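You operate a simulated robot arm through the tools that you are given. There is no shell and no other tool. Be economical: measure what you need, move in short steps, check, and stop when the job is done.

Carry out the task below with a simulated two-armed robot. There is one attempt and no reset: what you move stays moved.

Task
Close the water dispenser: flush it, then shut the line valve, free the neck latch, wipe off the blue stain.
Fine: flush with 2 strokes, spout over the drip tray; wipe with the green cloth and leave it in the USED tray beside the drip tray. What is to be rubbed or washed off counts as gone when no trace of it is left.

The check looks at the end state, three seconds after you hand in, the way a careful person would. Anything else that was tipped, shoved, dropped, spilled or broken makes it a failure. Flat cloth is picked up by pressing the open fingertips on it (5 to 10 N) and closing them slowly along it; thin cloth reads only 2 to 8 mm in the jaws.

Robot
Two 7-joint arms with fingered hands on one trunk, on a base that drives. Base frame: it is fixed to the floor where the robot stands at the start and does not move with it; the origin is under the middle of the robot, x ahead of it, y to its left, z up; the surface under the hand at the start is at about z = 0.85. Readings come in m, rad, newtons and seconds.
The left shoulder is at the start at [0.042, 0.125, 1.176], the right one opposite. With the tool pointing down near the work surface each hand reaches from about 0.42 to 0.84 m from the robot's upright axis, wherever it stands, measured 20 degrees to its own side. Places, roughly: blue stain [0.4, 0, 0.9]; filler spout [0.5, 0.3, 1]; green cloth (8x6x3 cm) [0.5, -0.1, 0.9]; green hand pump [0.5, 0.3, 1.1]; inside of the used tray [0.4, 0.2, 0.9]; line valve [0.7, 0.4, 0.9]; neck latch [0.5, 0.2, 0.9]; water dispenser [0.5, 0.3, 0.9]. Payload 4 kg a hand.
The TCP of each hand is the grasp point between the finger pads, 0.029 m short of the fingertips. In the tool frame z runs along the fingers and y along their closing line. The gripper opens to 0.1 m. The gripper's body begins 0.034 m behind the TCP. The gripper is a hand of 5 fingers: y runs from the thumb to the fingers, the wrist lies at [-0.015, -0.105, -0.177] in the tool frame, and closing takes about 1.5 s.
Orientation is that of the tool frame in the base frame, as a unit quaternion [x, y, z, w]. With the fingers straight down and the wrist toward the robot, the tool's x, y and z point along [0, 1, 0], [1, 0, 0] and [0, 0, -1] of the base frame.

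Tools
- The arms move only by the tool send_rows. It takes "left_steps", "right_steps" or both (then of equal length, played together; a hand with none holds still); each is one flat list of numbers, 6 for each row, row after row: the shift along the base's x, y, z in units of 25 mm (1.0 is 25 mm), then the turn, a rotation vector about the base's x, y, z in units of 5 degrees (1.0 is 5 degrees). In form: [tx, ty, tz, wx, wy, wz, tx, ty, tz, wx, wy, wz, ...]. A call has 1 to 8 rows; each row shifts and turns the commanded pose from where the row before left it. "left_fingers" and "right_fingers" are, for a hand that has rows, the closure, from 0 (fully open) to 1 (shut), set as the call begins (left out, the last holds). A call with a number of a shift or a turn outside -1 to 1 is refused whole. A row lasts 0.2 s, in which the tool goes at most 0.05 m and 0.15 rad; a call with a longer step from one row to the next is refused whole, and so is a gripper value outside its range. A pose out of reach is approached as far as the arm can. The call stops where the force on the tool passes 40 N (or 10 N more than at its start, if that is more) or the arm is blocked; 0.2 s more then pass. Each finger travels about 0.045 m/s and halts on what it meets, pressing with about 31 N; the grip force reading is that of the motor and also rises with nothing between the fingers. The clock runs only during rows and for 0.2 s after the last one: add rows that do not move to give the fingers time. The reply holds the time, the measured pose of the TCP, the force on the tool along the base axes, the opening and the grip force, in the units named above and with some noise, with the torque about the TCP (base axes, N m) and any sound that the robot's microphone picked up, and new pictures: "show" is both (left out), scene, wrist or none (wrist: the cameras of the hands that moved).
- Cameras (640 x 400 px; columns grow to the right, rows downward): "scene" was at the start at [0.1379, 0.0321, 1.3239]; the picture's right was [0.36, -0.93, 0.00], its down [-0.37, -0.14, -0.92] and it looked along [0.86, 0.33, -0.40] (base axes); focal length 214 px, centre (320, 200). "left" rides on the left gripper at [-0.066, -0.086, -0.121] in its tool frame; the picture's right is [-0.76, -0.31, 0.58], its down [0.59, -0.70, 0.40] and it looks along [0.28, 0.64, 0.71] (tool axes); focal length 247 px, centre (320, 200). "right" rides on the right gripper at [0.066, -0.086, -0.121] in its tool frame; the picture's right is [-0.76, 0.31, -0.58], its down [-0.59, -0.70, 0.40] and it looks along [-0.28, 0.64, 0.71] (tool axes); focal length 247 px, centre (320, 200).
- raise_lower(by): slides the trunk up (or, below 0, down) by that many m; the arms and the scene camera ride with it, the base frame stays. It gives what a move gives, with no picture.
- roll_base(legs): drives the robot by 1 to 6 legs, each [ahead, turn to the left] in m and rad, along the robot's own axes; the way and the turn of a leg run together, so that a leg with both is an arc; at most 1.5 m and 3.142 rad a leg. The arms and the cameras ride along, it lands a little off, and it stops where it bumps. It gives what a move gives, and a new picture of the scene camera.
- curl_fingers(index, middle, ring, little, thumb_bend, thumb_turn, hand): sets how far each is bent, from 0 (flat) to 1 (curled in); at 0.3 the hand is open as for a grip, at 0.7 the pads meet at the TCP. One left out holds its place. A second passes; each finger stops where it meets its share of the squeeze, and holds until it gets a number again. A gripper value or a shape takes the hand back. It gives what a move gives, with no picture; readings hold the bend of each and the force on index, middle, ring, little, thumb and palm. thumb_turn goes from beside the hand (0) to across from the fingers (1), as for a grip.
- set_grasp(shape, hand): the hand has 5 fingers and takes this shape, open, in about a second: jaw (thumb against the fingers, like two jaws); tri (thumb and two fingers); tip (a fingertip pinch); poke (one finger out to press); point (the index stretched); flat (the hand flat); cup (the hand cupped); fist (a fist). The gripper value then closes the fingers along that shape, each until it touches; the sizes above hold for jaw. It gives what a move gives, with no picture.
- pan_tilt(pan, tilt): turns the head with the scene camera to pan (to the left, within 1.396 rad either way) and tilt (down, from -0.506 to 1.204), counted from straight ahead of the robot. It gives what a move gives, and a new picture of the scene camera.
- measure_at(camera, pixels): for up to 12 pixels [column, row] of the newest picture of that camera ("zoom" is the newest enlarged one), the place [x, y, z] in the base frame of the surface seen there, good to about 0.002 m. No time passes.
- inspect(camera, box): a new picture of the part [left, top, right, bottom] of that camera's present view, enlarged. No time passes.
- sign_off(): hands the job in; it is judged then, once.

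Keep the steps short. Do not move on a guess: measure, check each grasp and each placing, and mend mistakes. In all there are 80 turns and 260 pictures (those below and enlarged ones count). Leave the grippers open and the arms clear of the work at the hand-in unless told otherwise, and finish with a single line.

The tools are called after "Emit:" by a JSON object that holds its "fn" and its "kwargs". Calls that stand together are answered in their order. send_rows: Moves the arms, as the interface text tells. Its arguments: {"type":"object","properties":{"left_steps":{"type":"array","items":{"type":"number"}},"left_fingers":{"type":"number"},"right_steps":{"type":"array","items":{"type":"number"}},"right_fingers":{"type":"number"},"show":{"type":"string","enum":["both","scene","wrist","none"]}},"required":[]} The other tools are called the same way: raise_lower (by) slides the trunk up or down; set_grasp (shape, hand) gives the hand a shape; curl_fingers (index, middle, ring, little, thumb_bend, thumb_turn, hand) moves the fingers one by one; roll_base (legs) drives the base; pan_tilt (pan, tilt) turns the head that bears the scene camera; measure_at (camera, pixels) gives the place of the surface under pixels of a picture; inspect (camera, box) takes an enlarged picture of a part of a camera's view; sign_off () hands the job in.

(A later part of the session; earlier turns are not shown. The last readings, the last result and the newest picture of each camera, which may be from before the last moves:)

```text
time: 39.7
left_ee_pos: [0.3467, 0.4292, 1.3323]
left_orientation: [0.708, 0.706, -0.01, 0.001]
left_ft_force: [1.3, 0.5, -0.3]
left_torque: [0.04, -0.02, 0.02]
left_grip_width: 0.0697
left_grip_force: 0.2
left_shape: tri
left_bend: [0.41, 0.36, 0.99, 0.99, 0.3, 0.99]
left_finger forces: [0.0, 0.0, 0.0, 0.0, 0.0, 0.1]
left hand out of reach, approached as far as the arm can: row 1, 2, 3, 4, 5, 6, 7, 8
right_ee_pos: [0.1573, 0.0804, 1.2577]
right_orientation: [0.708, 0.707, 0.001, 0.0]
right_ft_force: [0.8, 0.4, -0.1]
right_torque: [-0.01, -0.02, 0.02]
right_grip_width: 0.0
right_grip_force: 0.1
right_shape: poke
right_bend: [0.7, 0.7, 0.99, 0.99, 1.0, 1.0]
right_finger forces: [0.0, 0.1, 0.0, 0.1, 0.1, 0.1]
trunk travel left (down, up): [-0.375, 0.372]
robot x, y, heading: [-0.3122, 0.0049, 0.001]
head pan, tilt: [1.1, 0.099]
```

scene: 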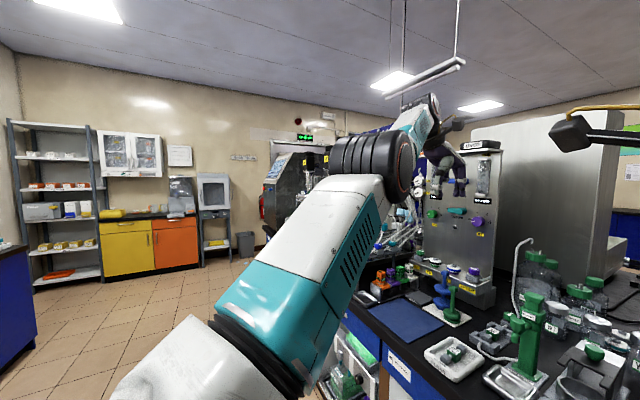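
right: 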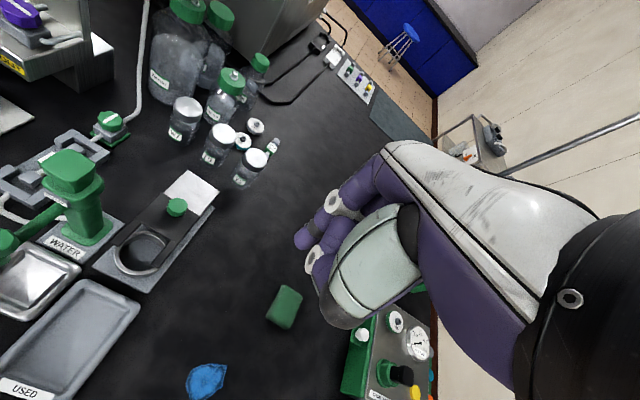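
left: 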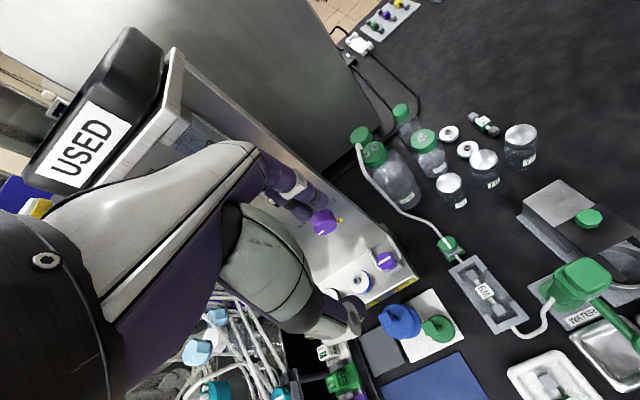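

In the robot's own frame the hand is at x ≈ 0.66 and nearly reaches its command. I'll stretch further forward, then yaw counter-clockwise to unwind the forearm.

Emit:
{"fn": "send_rows", "kwargs": {"left_steps": [1, 0, 0, 0, 0, 0, 1, 0, 0, 0, 0, 0, 1, 0, 0, 0, 0, 0, 1, 0, 0, 0, 0, 0, 0, 0, 0, 0, 0, 1, 0, 0, 0, 0, 0, 1, 0, 0, 0, 0, 0, 1, 0, 0, 0, 0, 0, 1], "show": "none"}}

Emit:
{"fn": "send_rows", "kwargs": {"left_steps": [0, 0, 0, 0, 0, 1, 0, 0, 0, 0, 0, 1, 0, 0, 0, 0, 0, 1, 0, 0, 0, 0, 0, 1], "show": "scene"}}

```text
time: 41.5
left_ee_pos: [0.3859, 0.4111, 1.3015]
left_orientation: [0.574, 0.819, -0.012, 0.002]
left_ft_force: [-0.1, 0.6, 0.6]
left_torque: [-0.02, -0.01, -0.01]
left_grip_width: 0.0699
left_grip_force: 0.3
left_shape: tri
left_bend: [0.41, 0.36, 0.99, 0.99, 0.3, 0.99]
left_finger forces: [0.0, 0.0, 0.0, 0.0, 0.0, 0.0]
left hand out of reach, approached as far as the arm can: row 1, 2, 3, 4, 6, 8
right_ee_pos: [0.1567, 0.0814, 1.2578]
right_orientation: [0.708, 0.706, 0.0, -0.001]
right_ft_force: [0.1, 0.4, -0.2]
right_torque: [-0.03, 0.03, 0.02]
right_grip_width: 0.0
right_grip_force: 0.1
right_shape: poke
right_bend: [0.7, 0.7, 0.99, 0.99, 1.0, 1.0]
right_finger forces: [0.1, 0.1, 0.0, 0.0, 0.0, 0.1]
trunk travel left (down, up): [-0.375, 0.372]
robot x, y, heading: [-0.3116, -0.0016, -0.004]
head pan, tilt: [1.1, 0.099]
```

```text
time: 42.5
left_ee_pos: [0.3871, 0.4112, 1.3022]
left_orientation: [0.423, 0.906, -0.011, 0.005]
left_ft_force: [0.5, 0.2, -0.1]
left_torque: [-0.01, -0.01, 0.01]
left_grip_width: 0.0697
left_grip_force: 0.0
left_shape: tri
left_bend: [0.41, 0.36, 0.99, 0.99, 0.3, 0.99]
left_finger forces: [0.1, 0.1, 0.0, 0.0, 0.0, 0.0]
right_ee_pos: [0.1575, 0.0824, 1.2575]
right_orientation: [0.708, 0.707, 0.0, 0.0]
right_ft_force: [0.1, 0.0, -1.1]
right_torque: [0.04, 0.02, 0.0]
right_grip_width: 0.0
right_grip_force: 0.0
right_shape: poke
right_bend: [0.7, 0.7, 0.99, 0.99, 1.0, 1.0]
right_finger forces: [0.1, 0.0, 0.1, 0.0, 0.0, 0.1]
trunk travel left (down, up): [-0.375, 0.372]
robot x, y, heading: [-0.3113, 0.0017, -0.003]
head pan, tilt: [1.1, 0.099]
```

scene: 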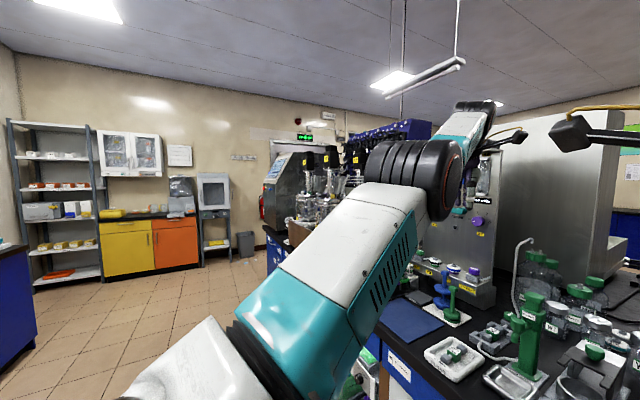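

That call raised no reach warning. Now I'll retract the hand towards the robot and lower it slightly.

Emit:
{"fn": "send_rows", "kwargs": {"left_steps": [-1, -0.2, 0, 0, 0, 0, -1, -0.2, 0, 0, 0, 0, -1, -0.2, 0, 0, 0, 0, -1, -0.2, 0, 0, 0, 0, -1, -0.2, 0, 0, 0, 0, -1, -0.2, 0, 0, 0, 0, -1, -0.2, 0, 0, 0, 0, -1, -0.2, 0, 0, 0, 0], "show": "scene"}}

```text
time: 44.3
left_ee_pos: [0.3231, 0.4135, 1.3957]
left_orientation: [0.424, 0.905, -0.012, 0.003]
left_ft_force: [-0.2, -0.4, 0.1]
left_torque: [-0.01, -0.01, 0.01]
left_grip_width: 0.0697
left_grip_force: 0.1
left_shape: tri
left_bend: [0.41, 0.36, 0.99, 0.99, 0.3, 0.99]
left_finger forces: [0.0, 0.1, 0.1, 0.0, 0.0, 0.0]
left hand out of reach, approached as far as the arm can: row 1, 2, 3, 4, 5, 6, 7, 8
right_ee_pos: [0.1566, 0.0814, 1.2568]
right_orientation: [0.708, 0.706, 0.0, 0.0]
right_ft_force: [-0.3, -0.4, 0.3]
right_torque: [-0.01, -0.02, -0.01]
right_grip_width: 0.0
right_grip_force: 0.0
right_shape: poke
right_bend: [0.7, 0.7, 0.99, 0.99, 1.0, 1.0]
right_finger forces: [0.1, 0.0, 0.0, 0.0, 0.0, 0.1]
trunk travel left (down, up): [-0.375, 0.372]
robot x, y, heading: [-0.3122, -0.0007, -0.005]
head pan, tilt: [1.1, 0.099]
```

scene: 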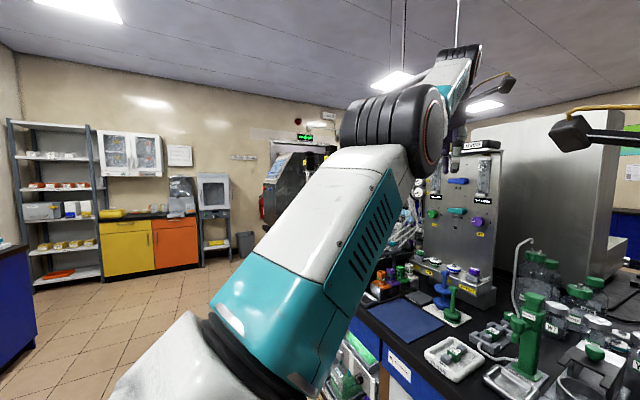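

The elbow still resists retracting. I'll try tilting the fingers forward to free the wrist, then retract, reading the reach messages.

Emit:
{"fn": "send_rows", "kwargs": {"left_steps": [0, 0, 0, 0, -1, 0, 0, 0, 0, 0, -1, 0, 0, 0, 0, 0, -1, 0, 0, 0, 0, 0, -1, 0, 0, 0, 0, 0, -1, 0, 0, 0, 0, 0, -1, 0, 0, 0, 0, 0, -1, 0, 0, 0, 0, 0, -1, 0], "show": "scene"}}

Emit:
{"fn": "send_rows", "kwargs": {"left_steps": [-0.5, 0, -0.5, 0, 0, -1, -0.5, 0, -0.5, 0, 0, -1, -0.5, 0, -0.5, 0, 0, -1, -0.5, 0, -0.5, 0, 0, -1, -0.5, 0, -0.5, 0, 0, -1, -0.5, 0, -0.5, 0, 0, -1, -0.5, 0, -0.5, 0, 0, -1, -0.5, 0, -0.5, 0, 0, -1], "show": "scene"}}

```text
time: 46.1
left_ee_pos: [0.4222, 0.4499, 1.4703]
left_orientation: [0.401, 0.85, 0.134, 0.313]
left_ft_force: [0.4, 0.7, 0.1]
left_torque: [-0.02, 0.02, 0.0]
left_grip_width: 0.0696
left_grip_force: 0.0
left_shape: tri
left_bend: [0.41, 0.36, 0.99, 0.99, 0.3, 0.99]
left_finger forces: [0.1, 0.1, 0.0, 0.1, 0.0, 0.0]
left hand out of reach, approached as far as the arm can: row 1, 2, 3, 4, 5, 6, 7, 8
right_ee_pos: [0.1562, 0.0812, 1.2569]
right_orientation: [0.708, 0.706, -0.001, 0.0]
right_ft_force: [-0.2, -0.6, -0.2]
right_torque: [-0.05, -0.03, 0.01]
right_grip_width: 0.0001
right_grip_force: 0.1
right_shape: poke
right_bend: [0.7, 0.7, 0.99, 0.99, 1.0, 1.0]
right_finger forces: [0.1, 0.0, 0.0, 0.0, 0.0, 0.0]
trunk travel left (down, up): [-0.375, 0.372]
robot x, y, heading: [-0.3117, -0.0001, -0.004]
head pan, tilt: [1.1, 0.099]
```

scene: 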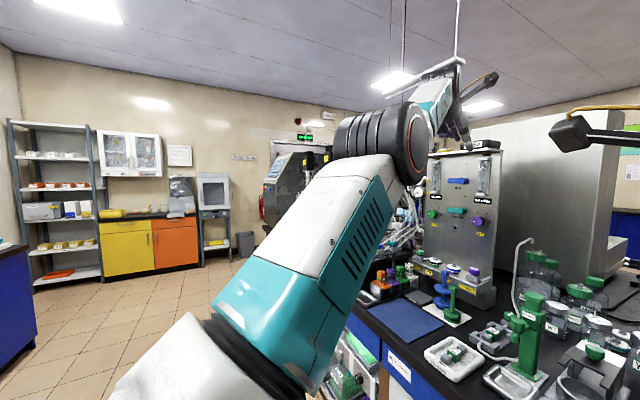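

```text
time: 47.9
left_ee_pos: [0.3692, 0.4777, 1.4048]
left_orientation: [0.67, 0.659, 0.018, 0.342]
left_ft_force: [0.2, 0.4, -0.3]
left_torque: [0.03, 0.0, 0.0]
left_grip_width: 0.0695
left_grip_force: 0.0
left_shape: tri
left_bend: [0.41, 0.36, 0.99, 0.99, 0.3, 0.99]
left_finger forces: [0.0, 0.0, 0.0, 0.1, 0.1, 0.0]
left hand out of reach, approached as far as the arm can: row 1, 2, 3, 4, 5, 6, 7
right_ee_pos: [0.157, 0.0829, 1.2568]
right_orientation: [0.708, 0.707, 0.0, -0.001]
right_ft_force: [0.3, 0.3, 0.3]
right_torque: [0.0, 0.03, -0.02]
right_grip_width: 0.0
right_grip_force: 0.0
right_shape: poke
right_bend: [0.7, 0.7, 0.99, 0.99, 1.0, 1.0]
right_finger forces: [0.0, 0.0, 0.0, 0.0, 0.0, 0.0]
trunk travel left (down, up): [-0.375, 0.372]
robot x, y, heading: [-0.3081, -0.0038, -0.008]
head pan, tilt: [1.1, 0.099]
```

scene: 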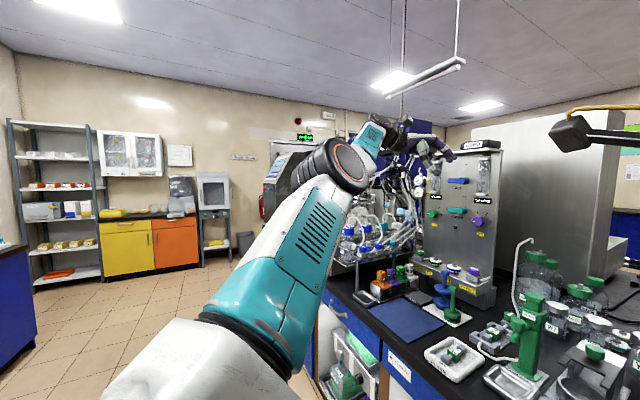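

Row 8 raised no warning, so the arm may have flipped over. I'll wait in place and read the pose.

Emit:
{"fn": "send_rows", "kwargs": {"left_steps": [0, 0, 0, 0, 0, 0, 0, 0, 0, 0, 0, 0, 0, 0, 0, 0, 0, 0, 0, 0, 0, 0, 0, 0, 0, 0, 0, 0, 0, 0], "show": "scene"}}

```text
time: 49.1
left_ee_pos: [0.369, 0.4771, 1.4052]
left_orientation: [0.668, 0.661, 0.019, 0.34]
left_ft_force: [0.0, 0.3, -1.7]
left_torque: [0.02, -0.01, 0.01]
left_grip_width: 0.0699
left_grip_force: 0.1
left_shape: tri
left_bend: [0.41, 0.36, 0.99, 0.99, 0.3, 0.99]
left_finger forces: [0.1, 0.0, 0.1, 0.1, 0.1, 0.0]
right_ee_pos: [0.1564, 0.0811, 1.258]
right_orientation: [0.708, 0.706, 0.0, 0.0]
right_ft_force: [-1.7, 0.0, 0.3]
right_torque: [0.02, 0.01, -0.01]
right_grip_width: 0.0
right_grip_force: 0.2
right_shape: poke
right_bend: [0.7, 0.7, 0.99, 0.99, 1.0, 1.0]
right_finger forces: [0.0, 0.1, 0.0, 0.1, 0.1, 0.0]
trunk travel left (down, up): [-0.375, 0.372]
robot x, y, heading: [-0.3103, 0.0013, -0.003]
head pan, tilt: [1.1, 0.099]
```

scene: 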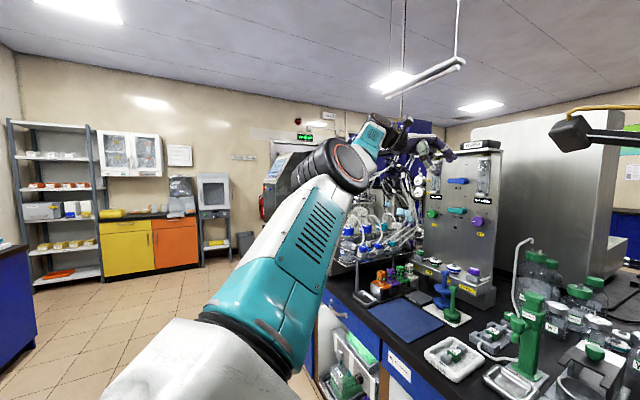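

Stable and in reach. The elbow has rolled outwards, so I'll try retracting and untilting again.

Emit:
{"fn": "send_rows", "kwargs": {"left_steps": [-0.8, -0.3, -0.4, 0, 0, 0, -0.8, -0.3, -0.4, 0, 0, 0, -0.8, -0.3, -0.4, 0, 0, 0, -0.8, -0.3, -0.4, 0, 0, 0, -0.8, -0.3, -0.4, 0, 0, 0, -0.8, -0.3, -0.4, 0, 0, 0, -0.8, -0.3, -0.4, 0, 0, 0, -0.8, -0.3, -0.4, 0, 0, 0], "show": "scene"}}

Emit:
{"fn": "send_rows", "kwargs": {"left_steps": [0, 0, 0, 0, 1, 0, 0, 0, 0, 0, 1, 0, 0, 0, 0, 0, 1, 0, 0, 0, 0, 0, 1, 0, 0, 0, 0, 0, 1, 0, 0, 0, 0, 0, 1, 0, 0, 0, 0, 0, 1, 0, 0, 0, 0, 0, 1, 0], "show": "scene"}}

```text
time: 50.9
left_ee_pos: [0.3281, 0.5208, 1.4083]
left_orientation: [0.669, 0.66, 0.02, 0.341]
left_ft_force: [0.3, 0.1, 0.1]
left_torque: [-0.02, 0.0, -0.03]
left_grip_width: 0.0697
left_grip_force: 0.0
left_shape: tri
left_bend: [0.41, 0.36, 0.99, 0.99, 0.3, 0.99]
left_finger forces: [0.1, 0.0, 0.0, 0.1, 0.1, 0.0]
left hand out of reach, approached as far as the arm can: row 1, 2, 3, 4, 5, 6, 7, 8
right_ee_pos: [0.1561, 0.0826, 1.2577]
right_orientation: [0.707, 0.707, 0.0, -0.001]
right_ft_force: [0.2, 0.0, 0.4]
right_torque: [0.01, 0.0, 0.01]
right_grip_width: 0.0
right_grip_force: 0.1
right_shape: poke
right_bend: [0.7, 0.7, 0.99, 0.99, 1.0, 1.0]
right_finger forces: [0.0, 0.0, 0.1, 0.1, 0.0, 0.0]
trunk travel left (down, up): [-0.375, 0.372]
robot x, y, heading: [-0.3109, -0.0003, -0.002]
head pan, tilt: [1.1, 0.099]
```

scene: 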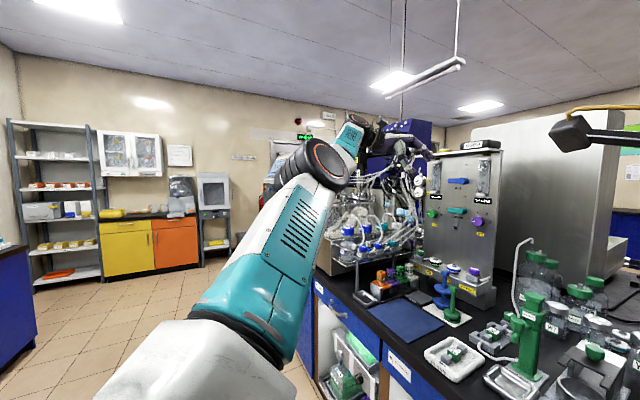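

```text
time: 52.7
left_ee_pos: [0.2562, 0.4775, 1.343]
left_orientation: [0.634, 0.738, -0.211, 0.094]
left_ft_force: [-0.2, 0.0, -0.8]
left_torque: [0.0, 0.01, 0.01]
left_grip_width: 0.07
left_grip_force: 0.1
left_shape: tri
left_bend: [0.41, 0.36, 0.99, 0.99, 0.3, 0.99]
left_finger forces: [0.1, 0.0, 0.0, 0.0, 0.0, 0.0]
left hand out of reach, approached as far as the arm can: row 1, 2, 3, 4, 5, 6, 7, 8
right_ee_pos: [0.158, 0.0822, 1.2581]
right_orientation: [0.708, 0.706, -0.001, 0.0]
right_ft_force: [-0.2, -0.1, 0.0]
right_torque: [-0.01, 0.02, 0.0]
right_grip_width: 0.0003
right_grip_force: 0.0
right_shape: poke
right_bend: [0.7, 0.7, 0.99, 0.99, 1.0, 1.0]
right_finger forces: [0.0, 0.0, 0.1, 0.0, 0.1, 0.0]
trunk travel left (down, up): [-0.375, 0.372]
robot x, y, heading: [-0.3085, 0.0019, 0.002]
head pan, tilt: [1.1, 0.099]
```

scene: 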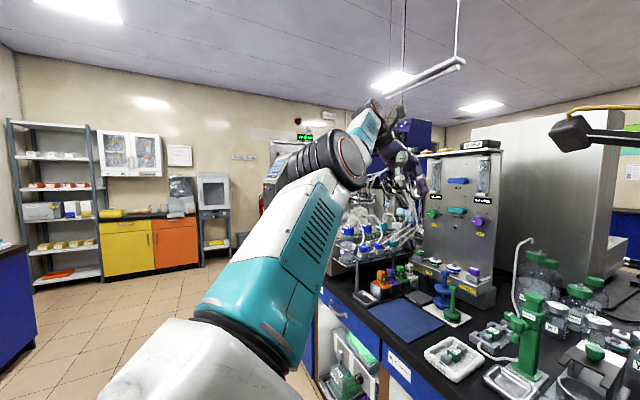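

The left elbow is locked at its straight end, so the left arm can't fold. The right arm can do all the remaining work with the base driven, so I'll park the left arm up and out of the way.

Emit:
{"fn": "send_rows", "kwargs": {"left_steps": [-0.6, 0.3, 1, 0, 0, 0, -0.6, 0.3, 1, 0, 0, 0, -0.6, 0.3, 1, 0, 0, 0, -0.6, 0.3, 1, 0, 0, 0, -0.6, 0.3, 1, 0, 0, 0, -0.6, 0.3, 1, 0, 0, 0, -0.6, 0.3, 1, 0, 0, 0, -0.6, 0.3, 1, 0, 0, 0], "show": "none"}}

Emit:
{"fn": "send_rows", "kwargs": {"left_steps": [-1, 0.3, 0.6, 0, 0, 0, -1, 0.3, 0.6, 0, 0, 0, -1, 0.3, 0.6, 0, 0, 0, -1, 0.3, 0.6, 0, 0, 0, -1, 0, 0.6, 0, 0, 0, -1, 0, 0.6, 0, 0, 0, -1, 0, 0, 0, 0, 0, -1, 0, 0, 0, 0, 0], "show": "scene"}}

```text
time: 54.5
left_ee_pos: [0.1542, 0.4651, 1.4541]
left_orientation: [0.637, 0.736, -0.208, 0.096]
left_ft_force: [-0.8, -0.4, 0.6]
left_torque: [0.06, -0.03, 0.04]
left_grip_width: 0.0699
left_grip_force: 0.0
left_shape: tri
left_bend: [0.41, 0.36, 0.99, 0.99, 0.3, 0.99]
left_finger forces: [0.0, 0.1, 0.0, 0.0, 0.0, 0.0]
left hand out of reach, approached as far as the arm can: row 1, 2, 3, 4, 5, 6, 7, 8
right_ee_pos: [0.1557, 0.0793, 1.2586]
right_orientation: [0.709, 0.706, 0.0, -0.001]
right_ft_force: [-0.5, -0.5, 0.4]
right_torque: [0.03, -0.02, 0.03]
right_grip_width: 0.0
right_grip_force: 0.0
right_shape: poke
right_bend: [0.7, 0.7, 0.99, 0.99, 1.0, 1.0]
right_finger forces: [0.0, 0.0, 0.0, 0.1, 0.0, 0.1]
trunk travel left (down, up): [-0.375, 0.372]
robot x, y, heading: [-0.3089, -0.0006, -0.005]
head pan, tilt: [1.1, 0.099]
```

```text
time: 56.3
left_ee_pos: [0.0657, 0.4754, 1.4807]
left_orientation: [0.634, 0.738, -0.211, 0.095]
left_ft_force: [-0.7, -0.1, 0.7]
left_torque: [0.03, 0.01, -0.03]
left_grip_width: 0.07
left_grip_force: 0.1
left_shape: tri
left_bend: [0.41, 0.35, 0.99, 0.99, 0.3, 0.99]
left_finger forces: [0.0, 0.0, 0.0, 0.0, 0.0, 0.1]
left hand out of reach, approached as far as the arm can: row 1, 2, 3, 4, 5, 6, 8
right_ee_pos: [0.1589, 0.081, 1.256]
right_orientation: [0.708, 0.706, 0.0, -0.001]
right_ft_force: [0.9, 0.2, 0.2]
right_torque: [0.01, 0.03, -0.01]
right_grip_width: 0.0001
right_grip_force: 0.1
right_shape: poke
right_bend: [0.7, 0.7, 0.99, 0.99, 1.0, 1.0]
right_finger forces: [0.0, 0.0, 0.0, 0.1, 0.0, 0.0]
trunk travel left (down, up): [-0.375, 0.372]
robot x, y, heading: [-0.3126, 0.0011, -0.001]
head pan, tilt: [1.1, 0.099]
```

scene: 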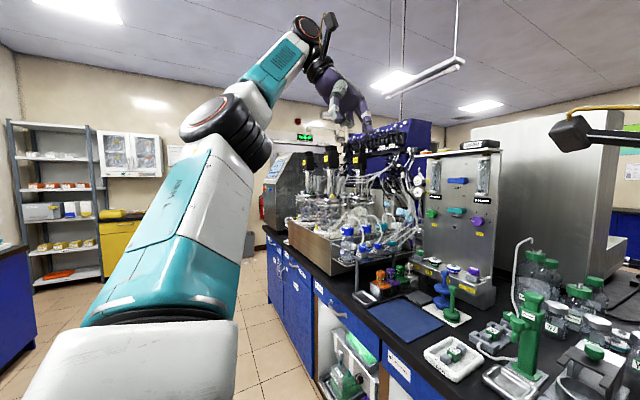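

Now the elbow is folding again (hand at robot-frame x 0.375, z 1.48). I'll bring it to a normal pose, levelling the tool to straight down.

Emit:
{"fn": "send_rows", "kwargs": {"left_steps": [0.37, -0.4, -0.6, 0.62, -0.24, -0.21, 0.37, -0.4, -0.6, 0.62, -0.24, -0.21, 0.37, -0.4, -0.6, 0.62, -0.24, -0.21, 0.37, -0.4, -0.6, 0.62, -0.24, -0.21, 0.37, -0.4, -0.6, 0.62, -0.24, -0.21, 0.37, -0.4, -0.6, 0.62, -0.24, -0.21, 0.37, -0.4, -0.6, 0.62, -0.24, -0.21, 0.37, -0.4, -0.6, 0.62, -0.24, -0.21], "show": "scene"}}

```text
time: 58.1
left_ee_pos: [0.1398, 0.3969, 1.3601]
left_orientation: [0.707, 0.707, 0.0, 0.002]
left_ft_force: [0.0, -0.5, -0.2]
left_torque: [0.0, -0.02, 0.02]
left_grip_width: 0.0697
left_grip_force: 0.1
left_shape: tri
left_bend: [0.41, 0.35, 0.99, 0.99, 0.3, 0.99]
left_finger forces: [0.0, 0.0, 0.0, 0.1, 0.0, 0.1]
right_ee_pos: [0.1571, 0.081, 1.2573]
right_orientation: [0.709, 0.706, -0.001, 0.0]
right_ft_force: [0.0, 0.0, -0.2]
right_torque: [0.05, 0.03, -0.01]
right_grip_width: 0.0
right_grip_force: 0.1
right_shape: poke
right_bend: [0.7, 0.7, 0.99, 0.99, 1.0, 1.0]
right_finger forces: [0.0, 0.0, 0.1, 0.0, 0.0, 0.0]
trunk travel left (down, up): [-0.375, 0.372]
robot x, y, heading: [-0.3092, 0.0008, 0.002]
head pan, tilt: [1.1, 0.099]
```

scene: 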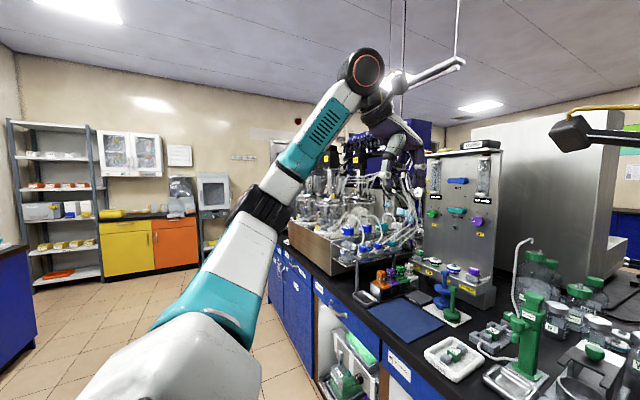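

The left arm is back in its normal shape. I'll drive forward to about x = 0.06 so the valve sits well inside its reach, and look.

Emit:
{"fn": "roll_base", "kwargs": {"legs": [[0.37, 0]]}}

Emit:
{"fn": "pan_tilt", "kwargs": {"pan": 0.5, "tilt": 0.7}}

```text
time: 60.4
left_ee_pos: [0.5081, 0.3973, 1.3601]
left_orientation: [0.706, 0.708, 0.0, 0.002]
left_ft_force: [0.1, 0.4, -0.5]
left_torque: [-0.02, 0.0, -0.03]
left_grip_width: 0.0699
left_grip_force: 0.1
left_shape: tri
left_bend: [0.41, 0.35, 0.99, 0.99, 0.3, 0.99]
left_finger forces: [0.0, 0.0, 0.0, 0.0, 0.0, 0.0]
right_ee_pos: [0.5259, 0.0824, 1.2584]
right_orientation: [0.708, 0.706, 0.0, -0.001]
right_ft_force: [0.1, -0.7, 0.2]
right_torque: [0.01, -0.01, 0.0]
right_grip_width: 0.0
right_grip_force: 0.0
right_shape: poke
right_bend: [0.7, 0.7, 0.99, 0.99, 1.0, 1.0]
right_finger forces: [0.0, 0.0, 0.0, 0.1, 0.0, 0.0]
trunk travel left (down, up): [-0.375, 0.372]
robot x, y, heading: [0.0579, 0.0014, 0.001]
head pan, tilt: [1.1, 0.099]
```

scene: 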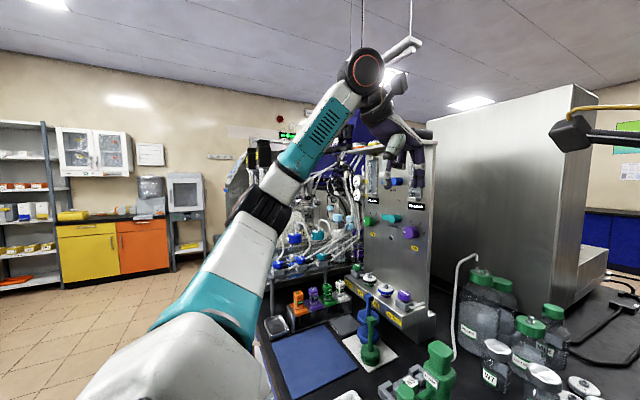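

```text
time: 61.4
left_ee_pos: [0.5068, 0.3971, 1.3606]
left_orientation: [0.706, 0.708, 0.0, 0.002]
left_ft_force: [0.3, -1.2, -0.2]
left_torque: [0.0, 0.04, -0.01]
left_grip_width: 0.0696
left_grip_force: 0.1
left_shape: tri
left_bend: [0.41, 0.35, 0.99, 0.99, 0.3, 0.99]
left_finger forces: [0.1, 0.0, 0.0, 0.1, 0.0, 0.0]
right_ee_pos: [0.5255, 0.0827, 1.259]
right_orientation: [0.708, 0.707, 0.0, -0.001]
right_ft_force: [-0.2, 0.6, 0.5]
right_torque: [0.03, 0.02, -0.02]
right_grip_width: 0.0004
right_grip_force: 0.1
right_shape: poke
right_bend: [0.7, 0.7, 0.99, 0.99, 1.0, 1.0]
right_finger forces: [0.1, 0.0, 0.0, 0.0, 0.1, 0.0]
trunk travel left (down, up): [-0.375, 0.372]
robot x, y, heading: [0.0572, 0.0004, -0.003]
head pan, tilt: [0.499, 0.7]
```

scene: 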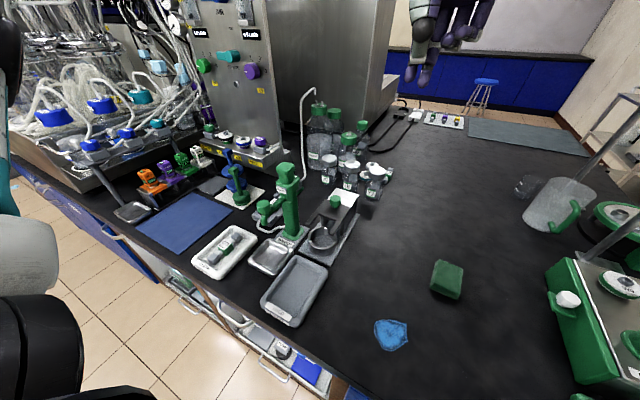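

Everything on the table is where it was. I'll bring the left hand down above the valve again, with 15 degrees of counter-clockwise yaw to leave room for a full quarter turn.

Emit:
{"fn": "send_rows", "kwargs": {"left_steps": [0.7, 0, -1, 0, 0, 0.4, 0.7, 0, -1, 0, 0, 0.4, 0.7, 0, -1, 0, 0, 0.4, 0.7, 0, -1, 0, 0, 0.4, 0.7, 0, -1, 0, 0, 0.4, 0.7, -0.1, -1, 0, 0, 0.4, 0.7, -0.1, -1, 0, 0, 0.4, 0.7, -0.1, -1, 0, 0, 0.2], "left_fingers": 0.35, "show": "none"}}

Emit:
{"fn": "send_rows", "kwargs": {"left_steps": [0.1, 0, -1, 0, 0, 0, 0, 0, -1, 0, 0, 0, 0, 0, -1, 0, 0, 0, 0, 0, -1, 0, 0, 0, 0, 0, -1, 0, 0, 0, 0, 0, -1, 0, 0, 0, 0, 0, -1, 0, 0, 0, 0, 0, -1, 0, 0, 0]}}

Emit:
{"fn": "inspect", "kwargs": {"camera": "left", "box": [240, 140, 480, 380]}}

Emit:
{"fn": "inspect", "kwargs": {"camera": "scene", "box": [170, 50, 390, 240]}}

```text
time: 63.2
left_ee_pos: [0.6482, 0.3909, 1.1599]
left_orientation: [0.609, 0.794, -0.001, 0.002]
left_ft_force: [0.6, 0.3, -0.4]
left_torque: [0.02, -0.01, 0.0]
left_grip_width: 0.0655
left_grip_force: 0.0
left_shape: tri
left_bend: [0.4, 0.37, 0.99, 0.99, 0.3, 0.99]
left_finger forces: [0.0, 0.0, 0.1, 0.0, 0.1, 0.0]
right_ee_pos: [0.5265, 0.0828, 1.2561]
right_orientation: [0.708, 0.706, -0.001, -0.001]
right_ft_force: [0.6, -1.2, 0.4]
right_torque: [-0.04, 0.0, 0.01]
right_grip_width: 0.0
right_grip_force: 0.2
right_shape: poke
right_bend: [0.7, 0.7, 0.99, 0.99, 1.0, 1.0]
right_finger forces: [0.1, 0.0, 0.0, 0.1, 0.1, 0.1]
trunk travel left (down, up): [-0.375, 0.372]
robot x, y, heading: [0.0603, -0.0018, 0.002]
head pan, tilt: [0.499, 0.7]
```

```text
time: 65.0
left_ee_pos: [0.6509, 0.3898, 0.9611]
left_orientation: [0.609, 0.793, 0.0, 0.002]
left_ft_force: [0.0, -0.4, -0.5]
left_torque: [0.02, -0.02, 0.01]
left_grip_width: 0.0652
left_grip_force: 0.1
left_shape: tri
left_bend: [0.4, 0.37, 0.99, 0.99, 0.3, 0.99]
left_finger forces: [0.0, 0.0, 0.0, 0.0, 0.0, 0.1]
right_ee_pos: [0.5258, 0.0818, 1.2575]
right_orientation: [0.708, 0.707, -0.001, -0.001]
right_ft_force: [0.3, 0.2, -0.6]
right_torque: [0.0, 0.02, -0.01]
right_grip_width: 0.0
right_grip_force: 0.1
right_shape: poke
right_bend: [0.7, 0.7, 0.99, 0.99, 1.0, 1.0]
right_finger forces: [0.1, 0.1, 0.1, 0.0, 0.0, 0.0]
trunk travel left (down, up): [-0.375, 0.372]
robot x, y, heading: [0.0629, -0.0013, -0.001]
head pan, tilt: [0.499, 0.7]
```

scene: 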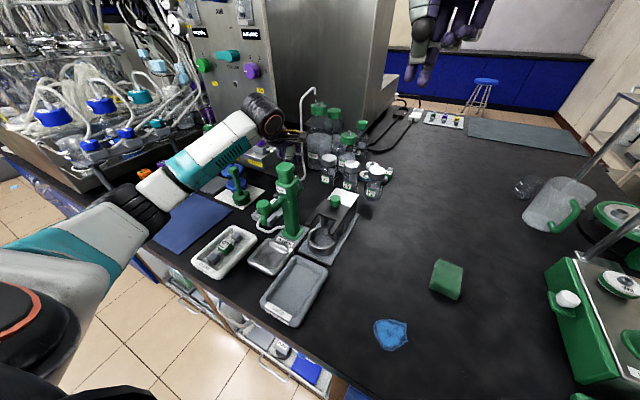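
left: 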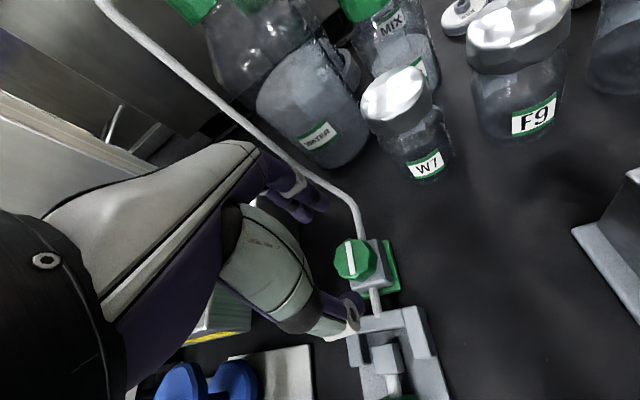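

```text
1.67 times, centred on (360, 260) of left
```

zoom: 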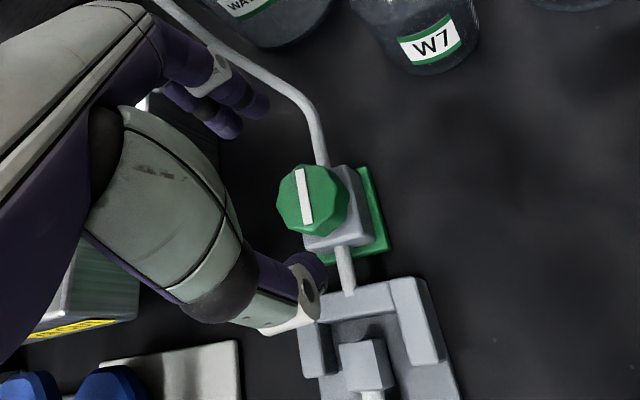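

```text
2.11 times, centred on (280, 145) of scene
```

zoom: 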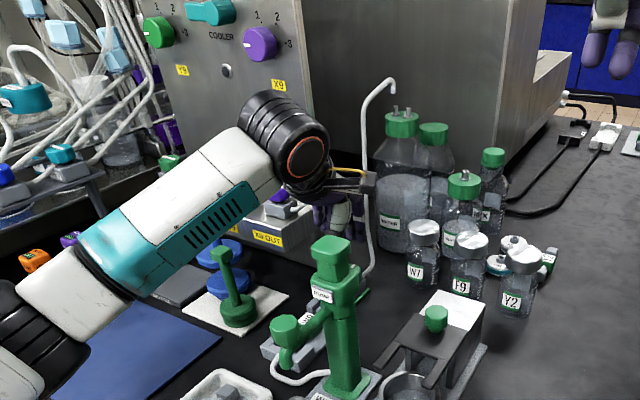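

Well placed, with the bar along the line (open). I'll lower to the grip height and close on the knob.

Emit:
{"fn": "send_rows", "kwargs": {"left_steps": [0, 0, -0.6, 0, 0, 0, 0, 0, -0.6, 0, 0, 0, 0.04, 0, -0.6, 0, 0, 0], "show": "none"}}

Emit:
{"fn": "send_rows", "kwargs": {"left_steps": [0, 0, 0, 0, 0, 0, 0, 0, 0, 0, 0, 0, 0, 0, 0, 0, 0, 0, 0, 0, 0, 0, 0, 0, 0, 0, 0, 0, 0, 0, 0, 0, 0, 0, 0, 0], "left_fingers": 1, "show": "none"}}

Emit:
{"fn": "send_rows", "kwargs": {"left_steps": [0, 0, 0, 0, 0, -1, 0, 0, 0, 0, 0, -1, 0, 0, 0, 0, 0, -1, 0, 0, 0, 0, 0, -1, 0, 0, 0, 0, 0, -1, 0, 0, 0, 0, 0, -1, 0, 0, 0, 0, 0, -1, 0, 0, 0, 0, 0, -1], "show": "scene"}}

Emit:
{"fn": "inspect", "kwargs": {"camera": "left", "box": [220, 140, 420, 340]}}

```text
time: 65.8
left_ee_pos: [0.6525, 0.3904, 0.9158]
left_orientation: [0.608, 0.794, -0.001, 0.002]
left_ft_force: [0.2, -0.4, 0.6]
left_torque: [0.0, 0.0, -0.02]
left_grip_width: 0.0652
left_grip_force: 0.0
left_shape: tri
left_bend: [0.4, 0.37, 0.99, 0.99, 0.3, 0.99]
left_finger forces: [0.0, 0.1, 0.0, 0.0, 0.0, 0.0]
right_ee_pos: [0.5265, 0.081, 1.2571]
right_orientation: [0.708, 0.706, -0.001, -0.001]
right_ft_force: [0.6, -0.4, -0.1]
right_torque: [-0.01, 0.03, -0.03]
right_grip_width: 0.0
right_grip_force: 0.1
right_shape: poke
right_bend: [0.7, 0.7, 0.99, 0.99, 1.0, 1.0]
right_finger forces: [0.0, 0.1, 0.0, 0.0, 0.0, 0.0]
trunk travel left (down, up): [-0.375, 0.372]
robot x, y, heading: [0.0572, -0.0035, 0.001]
head pan, tilt: [0.499, 0.7]
```

```text
time: 67.2
left_ee_pos: [0.6523, 0.3897, 0.9147]
left_orientation: [0.609, 0.793, 0.0, 0.002]
left_ft_force: [0.0, -0.9, -1.7]
left_torque: [0.01, -0.04, -0.02]
left_grip_width: 0.0243
left_grip_force: 30.5
left_shape: tri
left_bend: [0.75, 0.51, 1.0, 1.0, 0.53, 1.0]
left_finger forces: [12.7, 14.0, 0.0, 0.0, 27.5, 0.1]
right_ee_pos: [0.5257, 0.0822, 1.257]
right_orientation: [0.708, 0.706, 0.0, -0.001]
right_ft_force: [-1.1, -0.3, 0.2]
right_torque: [0.0, 0.0, -0.03]
right_grip_width: 0.0001
right_grip_force: 0.1
right_shape: poke
right_bend: [0.7, 0.7, 0.99, 0.99, 1.0, 1.0]
right_finger forces: [0.0, 0.1, 0.0, 0.0, 0.0, 0.1]
trunk travel left (down, up): [-0.375, 0.372]
robot x, y, heading: [0.0593, -0.0028, -0.0]
head pan, tilt: [0.499, 0.7]
```

```text
time: 69.0
left_ee_pos: [0.65, 0.392, 0.9151]
left_orientation: [0.844, 0.537, -0.002, 0.002]
left_ft_force: [-1.6, 4.8, -2.3]
left_torque: [0.15, 0.01, 0.04]
left_grip_width: 0.024
left_grip_force: 31.4
left_shape: tri
left_bend: [0.75, 0.51, 1.0, 1.0, 0.53, 1.0]
left_finger forces: [11.2, 14.1, 0.0, 0.1, 30.3, 0.0]
right_ee_pos: [0.5252, 0.0827, 1.2571]
right_orientation: [0.708, 0.706, -0.001, -0.001]
right_ft_force: [0.1, -0.5, -0.7]
right_torque: [0.02, -0.01, -0.01]
right_grip_width: 0.0
right_grip_force: 0.0
right_shape: poke
right_bend: [0.7, 0.7, 0.99, 0.99, 1.0, 1.0]
right_finger forces: [0.0, 0.0, 0.0, 0.0, 0.0, 0.0]
trunk travel left (down, up): [-0.375, 0.372]
robot x, y, heading: [0.0585, -0.0021, 0.003]
head pan, tilt: [0.499, 0.7]
```

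scene: 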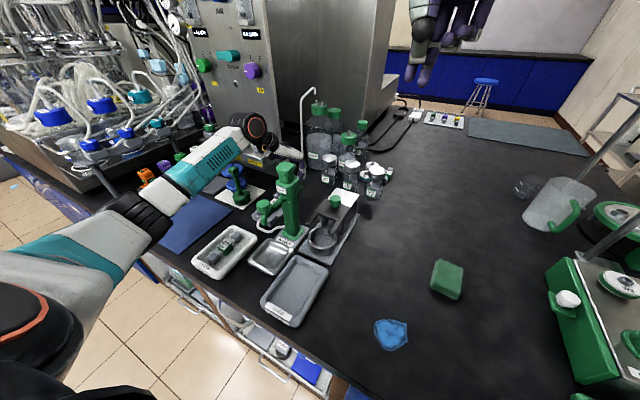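

```text
2.00 times, centred on (320, 240) of left
```

zoom: 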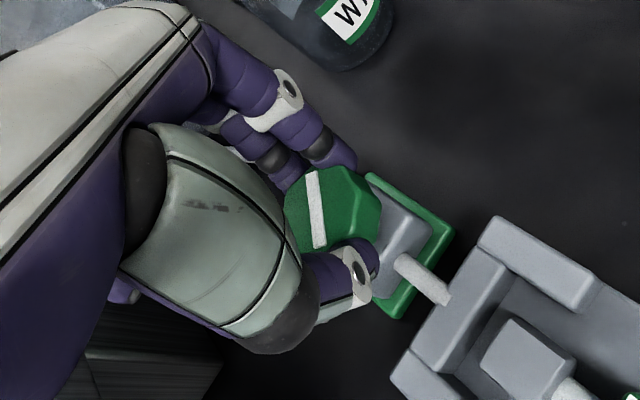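

The knob turns with the hand, 40 degrees so far, all forces low. I'll continue to the full quarter turn, watching for the reach limit and the stop.

Emit:
{"fn": "send_rows", "kwargs": {"left_steps": [0, 0, 0, 0, 0, -1, 0, 0, 0, 0, 0, -1, 0, 0, 0, 0, 0, -1, 0, 0, 0, 0, 0, -1, 0, 0, 0, 0, 0, -1, 0, 0, 0, 0, 0, -1], "show": "none"}}

Emit:
{"fn": "inspect", "kwargs": {"camera": "left", "box": [220, 140, 420, 340]}}

```text
time: 70.4
left_ee_pos: [0.6507, 0.3919, 0.9152]
left_orientation: [0.954, 0.3, -0.001, 0.003]
left_ft_force: [1.0, 12.3, -1.0]
left_torque: [0.28, -0.01, 0.08]
left_grip_width: 0.0241
left_grip_force: 31.0
left_shape: tri
left_bend: [0.75, 0.52, 1.0, 1.0, 0.52, 1.0]
left_finger forces: [9.8, 13.8, 0.0, 0.0, 33.6, 0.1]
right_ee_pos: [0.5251, 0.0835, 1.2572]
right_orientation: [0.707, 0.707, -0.001, -0.001]
right_ft_force: [-0.1, -0.1, 0.4]
right_torque: [0.02, 0.01, 0.03]
right_grip_width: 0.0
right_grip_force: 0.1
right_shape: poke
right_bend: [0.7, 0.7, 0.99, 0.99, 1.0, 1.0]
right_finger forces: [0.1, 0.0, 0.1, 0.1, 0.0, 0.0]
trunk travel left (down, up): [-0.375, 0.372]
robot x, y, heading: [0.06, -0.0016, -0.0]
head pan, tilt: [0.499, 0.7]
```

```text
2.00 times, centred on (320, 240) of left
```

zoom: 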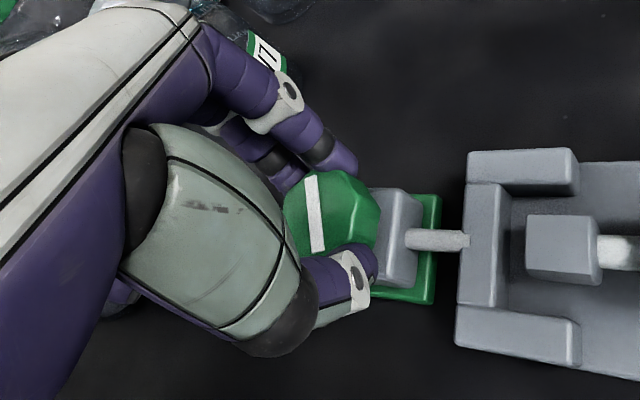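

About 70 degrees turned, no stop yet. Another 20 degrees, easing the small sideways load.

Emit:
{"fn": "send_rows", "kwargs": {"left_steps": [0, 0.05, 0, 0, 0, -1, 0, 0.05, 0, 0, 0, -1, 0, 0, 0, 0, 0, -1, 0, 0, 0, 0, 0, -1], "show": "none"}}

Emit:
{"fn": "inspect", "kwargs": {"camera": "left", "box": [220, 140, 420, 340]}}

```text
time: 71.4
left_ee_pos: [0.6499, 0.3934, 0.9159]
left_orientation: [0.991, 0.13, -0.002, 0.002]
left_ft_force: [2.9, 7.0, -0.7]
left_torque: [0.21, -0.04, 0.1]
left_grip_width: 0.0241
left_grip_force: 31.2
left_shape: tri
left_bend: [0.75, 0.52, 1.0, 1.0, 0.52, 1.0]
left_finger forces: [11.3, 14.2, 0.0, 0.0, 31.9, 0.0]
right_ee_pos: [0.5267, 0.0833, 1.2574]
right_orientation: [0.708, 0.707, 0.0, 0.0]
right_ft_force: [0.9, -1.3, 1.0]
right_torque: [0.02, -0.03, -0.03]
right_grip_width: 0.0
right_grip_force: 0.1
right_shape: poke
right_bend: [0.7, 0.7, 0.99, 0.99, 1.0, 1.0]
right_finger forces: [0.1, 0.1, 0.0, 0.0, 0.0, 0.1]
trunk travel left (down, up): [-0.375, 0.372]
robot x, y, heading: [0.0572, 0.0033, -0.002]
head pan, tilt: [0.499, 0.7]
```

```text
2.00 times, centred on (320, 240) of left
```

zoom: 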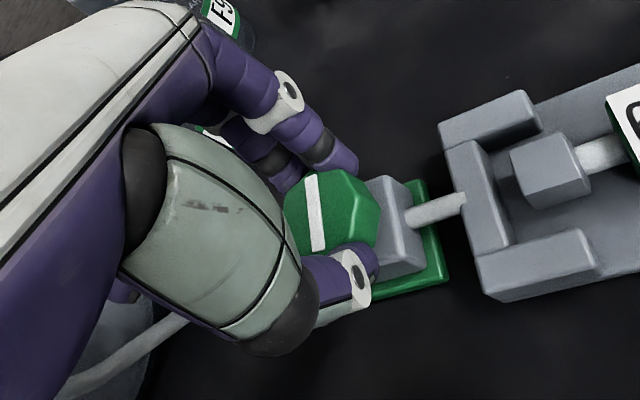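

90 degrees turned; the bar now stands across the line. I'll open the fingers, then look without lifting.

Emit:
{"fn": "send_rows", "kwargs": {"left_steps": [0, 0, 0, 0, 0, 0, 0, 0, 0, 0, 0, 0, 0, 0, 0, 0, 0, 0, 0, 0, 0, 0, 0, 0], "left_fingers": 0.3, "show": "none"}}

Emit:
{"fn": "inspect", "kwargs": {"camera": "left", "box": [220, 140, 420, 340]}}

```text
time: 72.4
left_ee_pos: [0.6506, 0.3924, 0.9153]
left_orientation: [0.991, 0.132, -0.001, 0.001]
left_ft_force: [1.0, 0.5, -0.6]
left_torque: [-0.01, -0.04, 0.01]
left_grip_width: 0.0693
left_grip_force: 0.1
left_shape: tri
left_bend: [0.41, 0.36, 0.99, 0.99, 0.31, 0.99]
left_finger forces: [0.0, 0.0, 0.1, 0.0, 0.0, 0.0]
right_ee_pos: [0.5258, 0.0823, 1.2574]
right_orientation: [0.707, 0.707, -0.001, -0.001]
right_ft_force: [-0.8, 0.0, 0.2]
right_torque: [0.0, -0.01, 0.02]
right_grip_width: 0.0
right_grip_force: 0.1
right_shape: poke
right_bend: [0.7, 0.7, 0.99, 0.99, 1.0, 1.0]
right_finger forces: [0.0, 0.1, 0.1, 0.0, 0.0, 0.1]
trunk travel left (down, up): [-0.375, 0.372]
robot x, y, heading: [0.0566, 0.0014, -0.003]
head pan, tilt: [0.499, 0.7]
```

```text
2.00 times, centred on (320, 240) of left
```

zoom: 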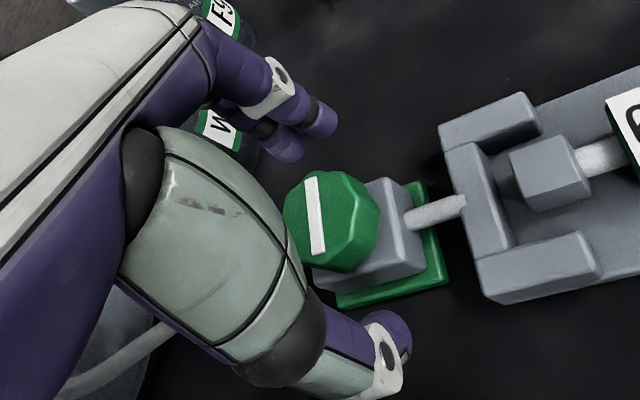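

It stays turned. I'll measure the bar ends against the line.

Emit:
{"fn": "measure_at", "kwargs": {"camera": "zoom", "pixels": [[311, 182], [317, 248], [412, 217], [458, 205], [345, 185], [340, 262]]}}

```text
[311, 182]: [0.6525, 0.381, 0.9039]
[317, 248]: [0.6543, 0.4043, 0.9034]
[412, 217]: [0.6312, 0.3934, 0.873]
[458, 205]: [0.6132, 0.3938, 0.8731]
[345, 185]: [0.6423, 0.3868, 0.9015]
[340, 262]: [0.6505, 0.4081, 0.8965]
```

The bar lies along y and the line along x: the valve is shut. Now I lift straight up.

Emit:
{"fn": "send_rows", "kwargs": {"left_steps": [0, 0, 0.5, 0, 0, 0, 0, 0, 0.5, 0, 0, 0, 0, 0, 0.7, 0, 0, 0, 0, 0, 0.8, 0, 0, 0, 0, 0, 0.8, 0, 0, 0, -0.2, 0, 0.8, 0, 0, 0.3, -0.2, 0, 0.8, 0, 0, 0.3, -0.2, 0, 0.8, 0, 0, 0.3], "show": "none"}}

Emit:
{"fn": "inspect", "kwargs": {"camera": "left", "box": [240, 140, 560, 400]}}

```text
time: 74.2
left_ee_pos: [0.6366, 0.3939, 1.059]
left_orientation: [0.985, 0.17, -0.001, 0.003]
left_ft_force: [0.9, 0.4, -0.3]
left_torque: [-0.03, 0.01, -0.03]
left_grip_width: 0.0695
left_grip_force: 0.1
left_shape: tri
left_bend: [0.41, 0.36, 0.99, 0.99, 0.3, 0.99]
left_finger forces: [0.0, 0.0, 0.0, 0.1, 0.0, 0.0]
right_ee_pos: [0.525, 0.0824, 1.2566]
right_orientation: [0.707, 0.707, 0.0, 0.0]
right_ft_force: [0.2, -0.7, -0.9]
right_torque: [0.0, 0.01, 0.03]
right_grip_width: 0.0001
right_grip_force: 0.1
right_shape: poke
right_bend: [0.7, 0.7, 0.99, 0.99, 1.0, 1.0]
right_finger forces: [0.0, 0.0, 0.1, 0.0, 0.0, 0.1]
trunk travel left (down, up): [-0.375, 0.372]
robot x, y, heading: [0.0561, -0.0008, 0.004]
head pan, tilt: [0.499, 0.7]
```

```text
1.54 times, centred on (400, 270) of left
```

zoom: 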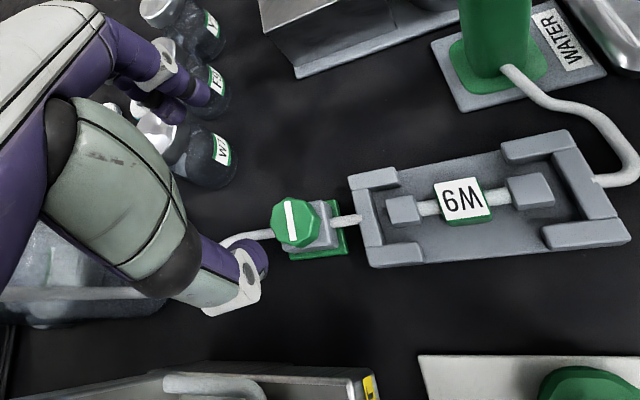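

The valve stays shut. Next, I retreat the left hand up and back with its yaw unwound, and at the same time bring the right hand beside the latch for a look.

Emit:
{"fn": "send_rows", "kwargs": {"left_steps": [-0.4, 0.1, 0.9, 0, 0, 1, -0.4, 0.1, 0.9, 0, 0, 1, -0.4, 0.1, 0.9, 0, 0, 1, -0.4, 0.1, 0.9, 0, 0, 1, -0.4, 0.1, 0.9, 0, 0, 1, -0.4, 0.1, 0.9, 0, 0, 1, -0.4, 0.1, 0.9, 0, 0, 1, -0.4, 0.1, 0.9, 0, 0, 1], "right_steps": [-0.2, 0, -0.2, 0, 0, 0, -0.2, 0.2, -0.5, 0, 0, 0, -0.2, 0.2, -0.5, 0, 0, 0, -0.2, 0.2, -0.5, 0, 0, 0, 0, 0.2, -0.5, 0, 0, 0, 0, 0.2, -0.5, 0, 0, 0, 0, 0.2, -0.5, 0, 0, 0, 0, 0, -0.5, 0, 0, 0]}}

Emit:
{"fn": "inspect", "kwargs": {"camera": "right", "box": [60, 140, 340, 380]}}

```text
time: 76.0
left_ee_pos: [0.5547, 0.4122, 1.2395]
left_orientation: [0.868, 0.497, -0.002, 0.0]
left_ft_force: [0.3, 0.0, 0.1]
left_torque: [0.0, -0.02, -0.01]
left_grip_width: 0.0698
left_grip_force: 0.2
left_shape: tri
left_bend: [0.41, 0.36, 0.99, 0.99, 0.3, 0.99]
left_finger forces: [0.1, 0.1, 0.0, 0.0, 0.0, 0.0]
right_ee_pos: [0.5042, 0.1097, 1.166]
right_orientation: [0.708, 0.706, 0.001, -0.001]
right_ft_force: [-0.6, -0.4, 0.1]
right_torque: [-0.01, -0.02, -0.01]
right_grip_width: 0.0003
right_grip_force: 0.0
right_shape: poke
right_bend: [0.7, 0.7, 0.99, 0.99, 1.0, 1.0]
right_finger forces: [0.0, 0.0, 0.0, 0.0, 0.1, 0.0]
trunk travel left (down, up): [-0.375, 0.372]
robot x, y, heading: [0.0572, 0.0028, -0.002]
head pan, tilt: [0.499, 0.7]
```

scene: 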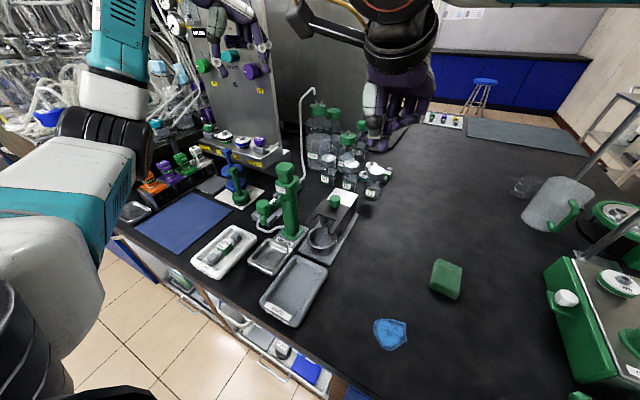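
right: 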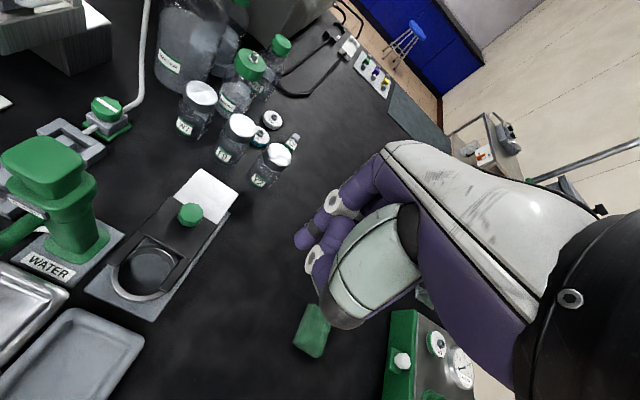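
left: 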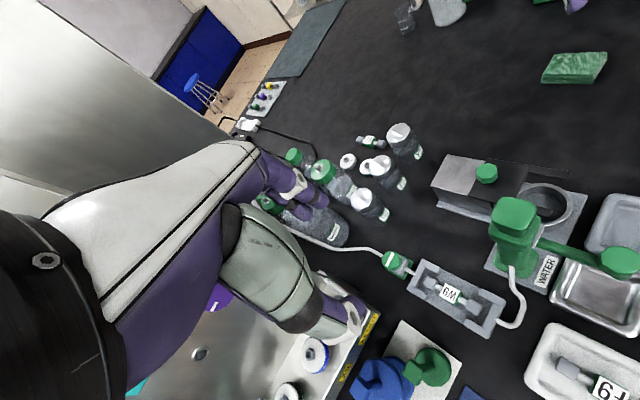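

```text
1.67 times, centred on (200, 260) of right
```

zoom: 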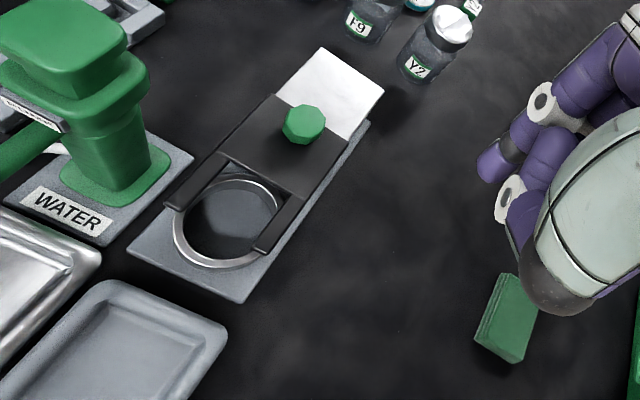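

The dark fork plate with the green knob slides on the grey block. I'll measure its axis.

Emit:
{"fn": "measure_at", "kwargs": {"camera": "zoom", "pixels": [[303, 123], [176, 200], [262, 245], [322, 50], [383, 92], [275, 97], [347, 140], [230, 215], [130, 250], [245, 300], [365, 125], [303, 143]]}}

```text
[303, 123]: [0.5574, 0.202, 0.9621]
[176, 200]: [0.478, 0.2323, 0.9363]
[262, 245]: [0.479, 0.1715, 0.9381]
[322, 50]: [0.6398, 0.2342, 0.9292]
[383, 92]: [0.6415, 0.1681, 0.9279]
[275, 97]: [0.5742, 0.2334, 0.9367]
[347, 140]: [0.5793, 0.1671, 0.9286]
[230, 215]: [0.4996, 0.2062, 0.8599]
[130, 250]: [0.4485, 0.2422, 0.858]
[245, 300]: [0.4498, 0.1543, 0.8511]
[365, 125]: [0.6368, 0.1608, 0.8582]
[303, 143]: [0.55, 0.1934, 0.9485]
```

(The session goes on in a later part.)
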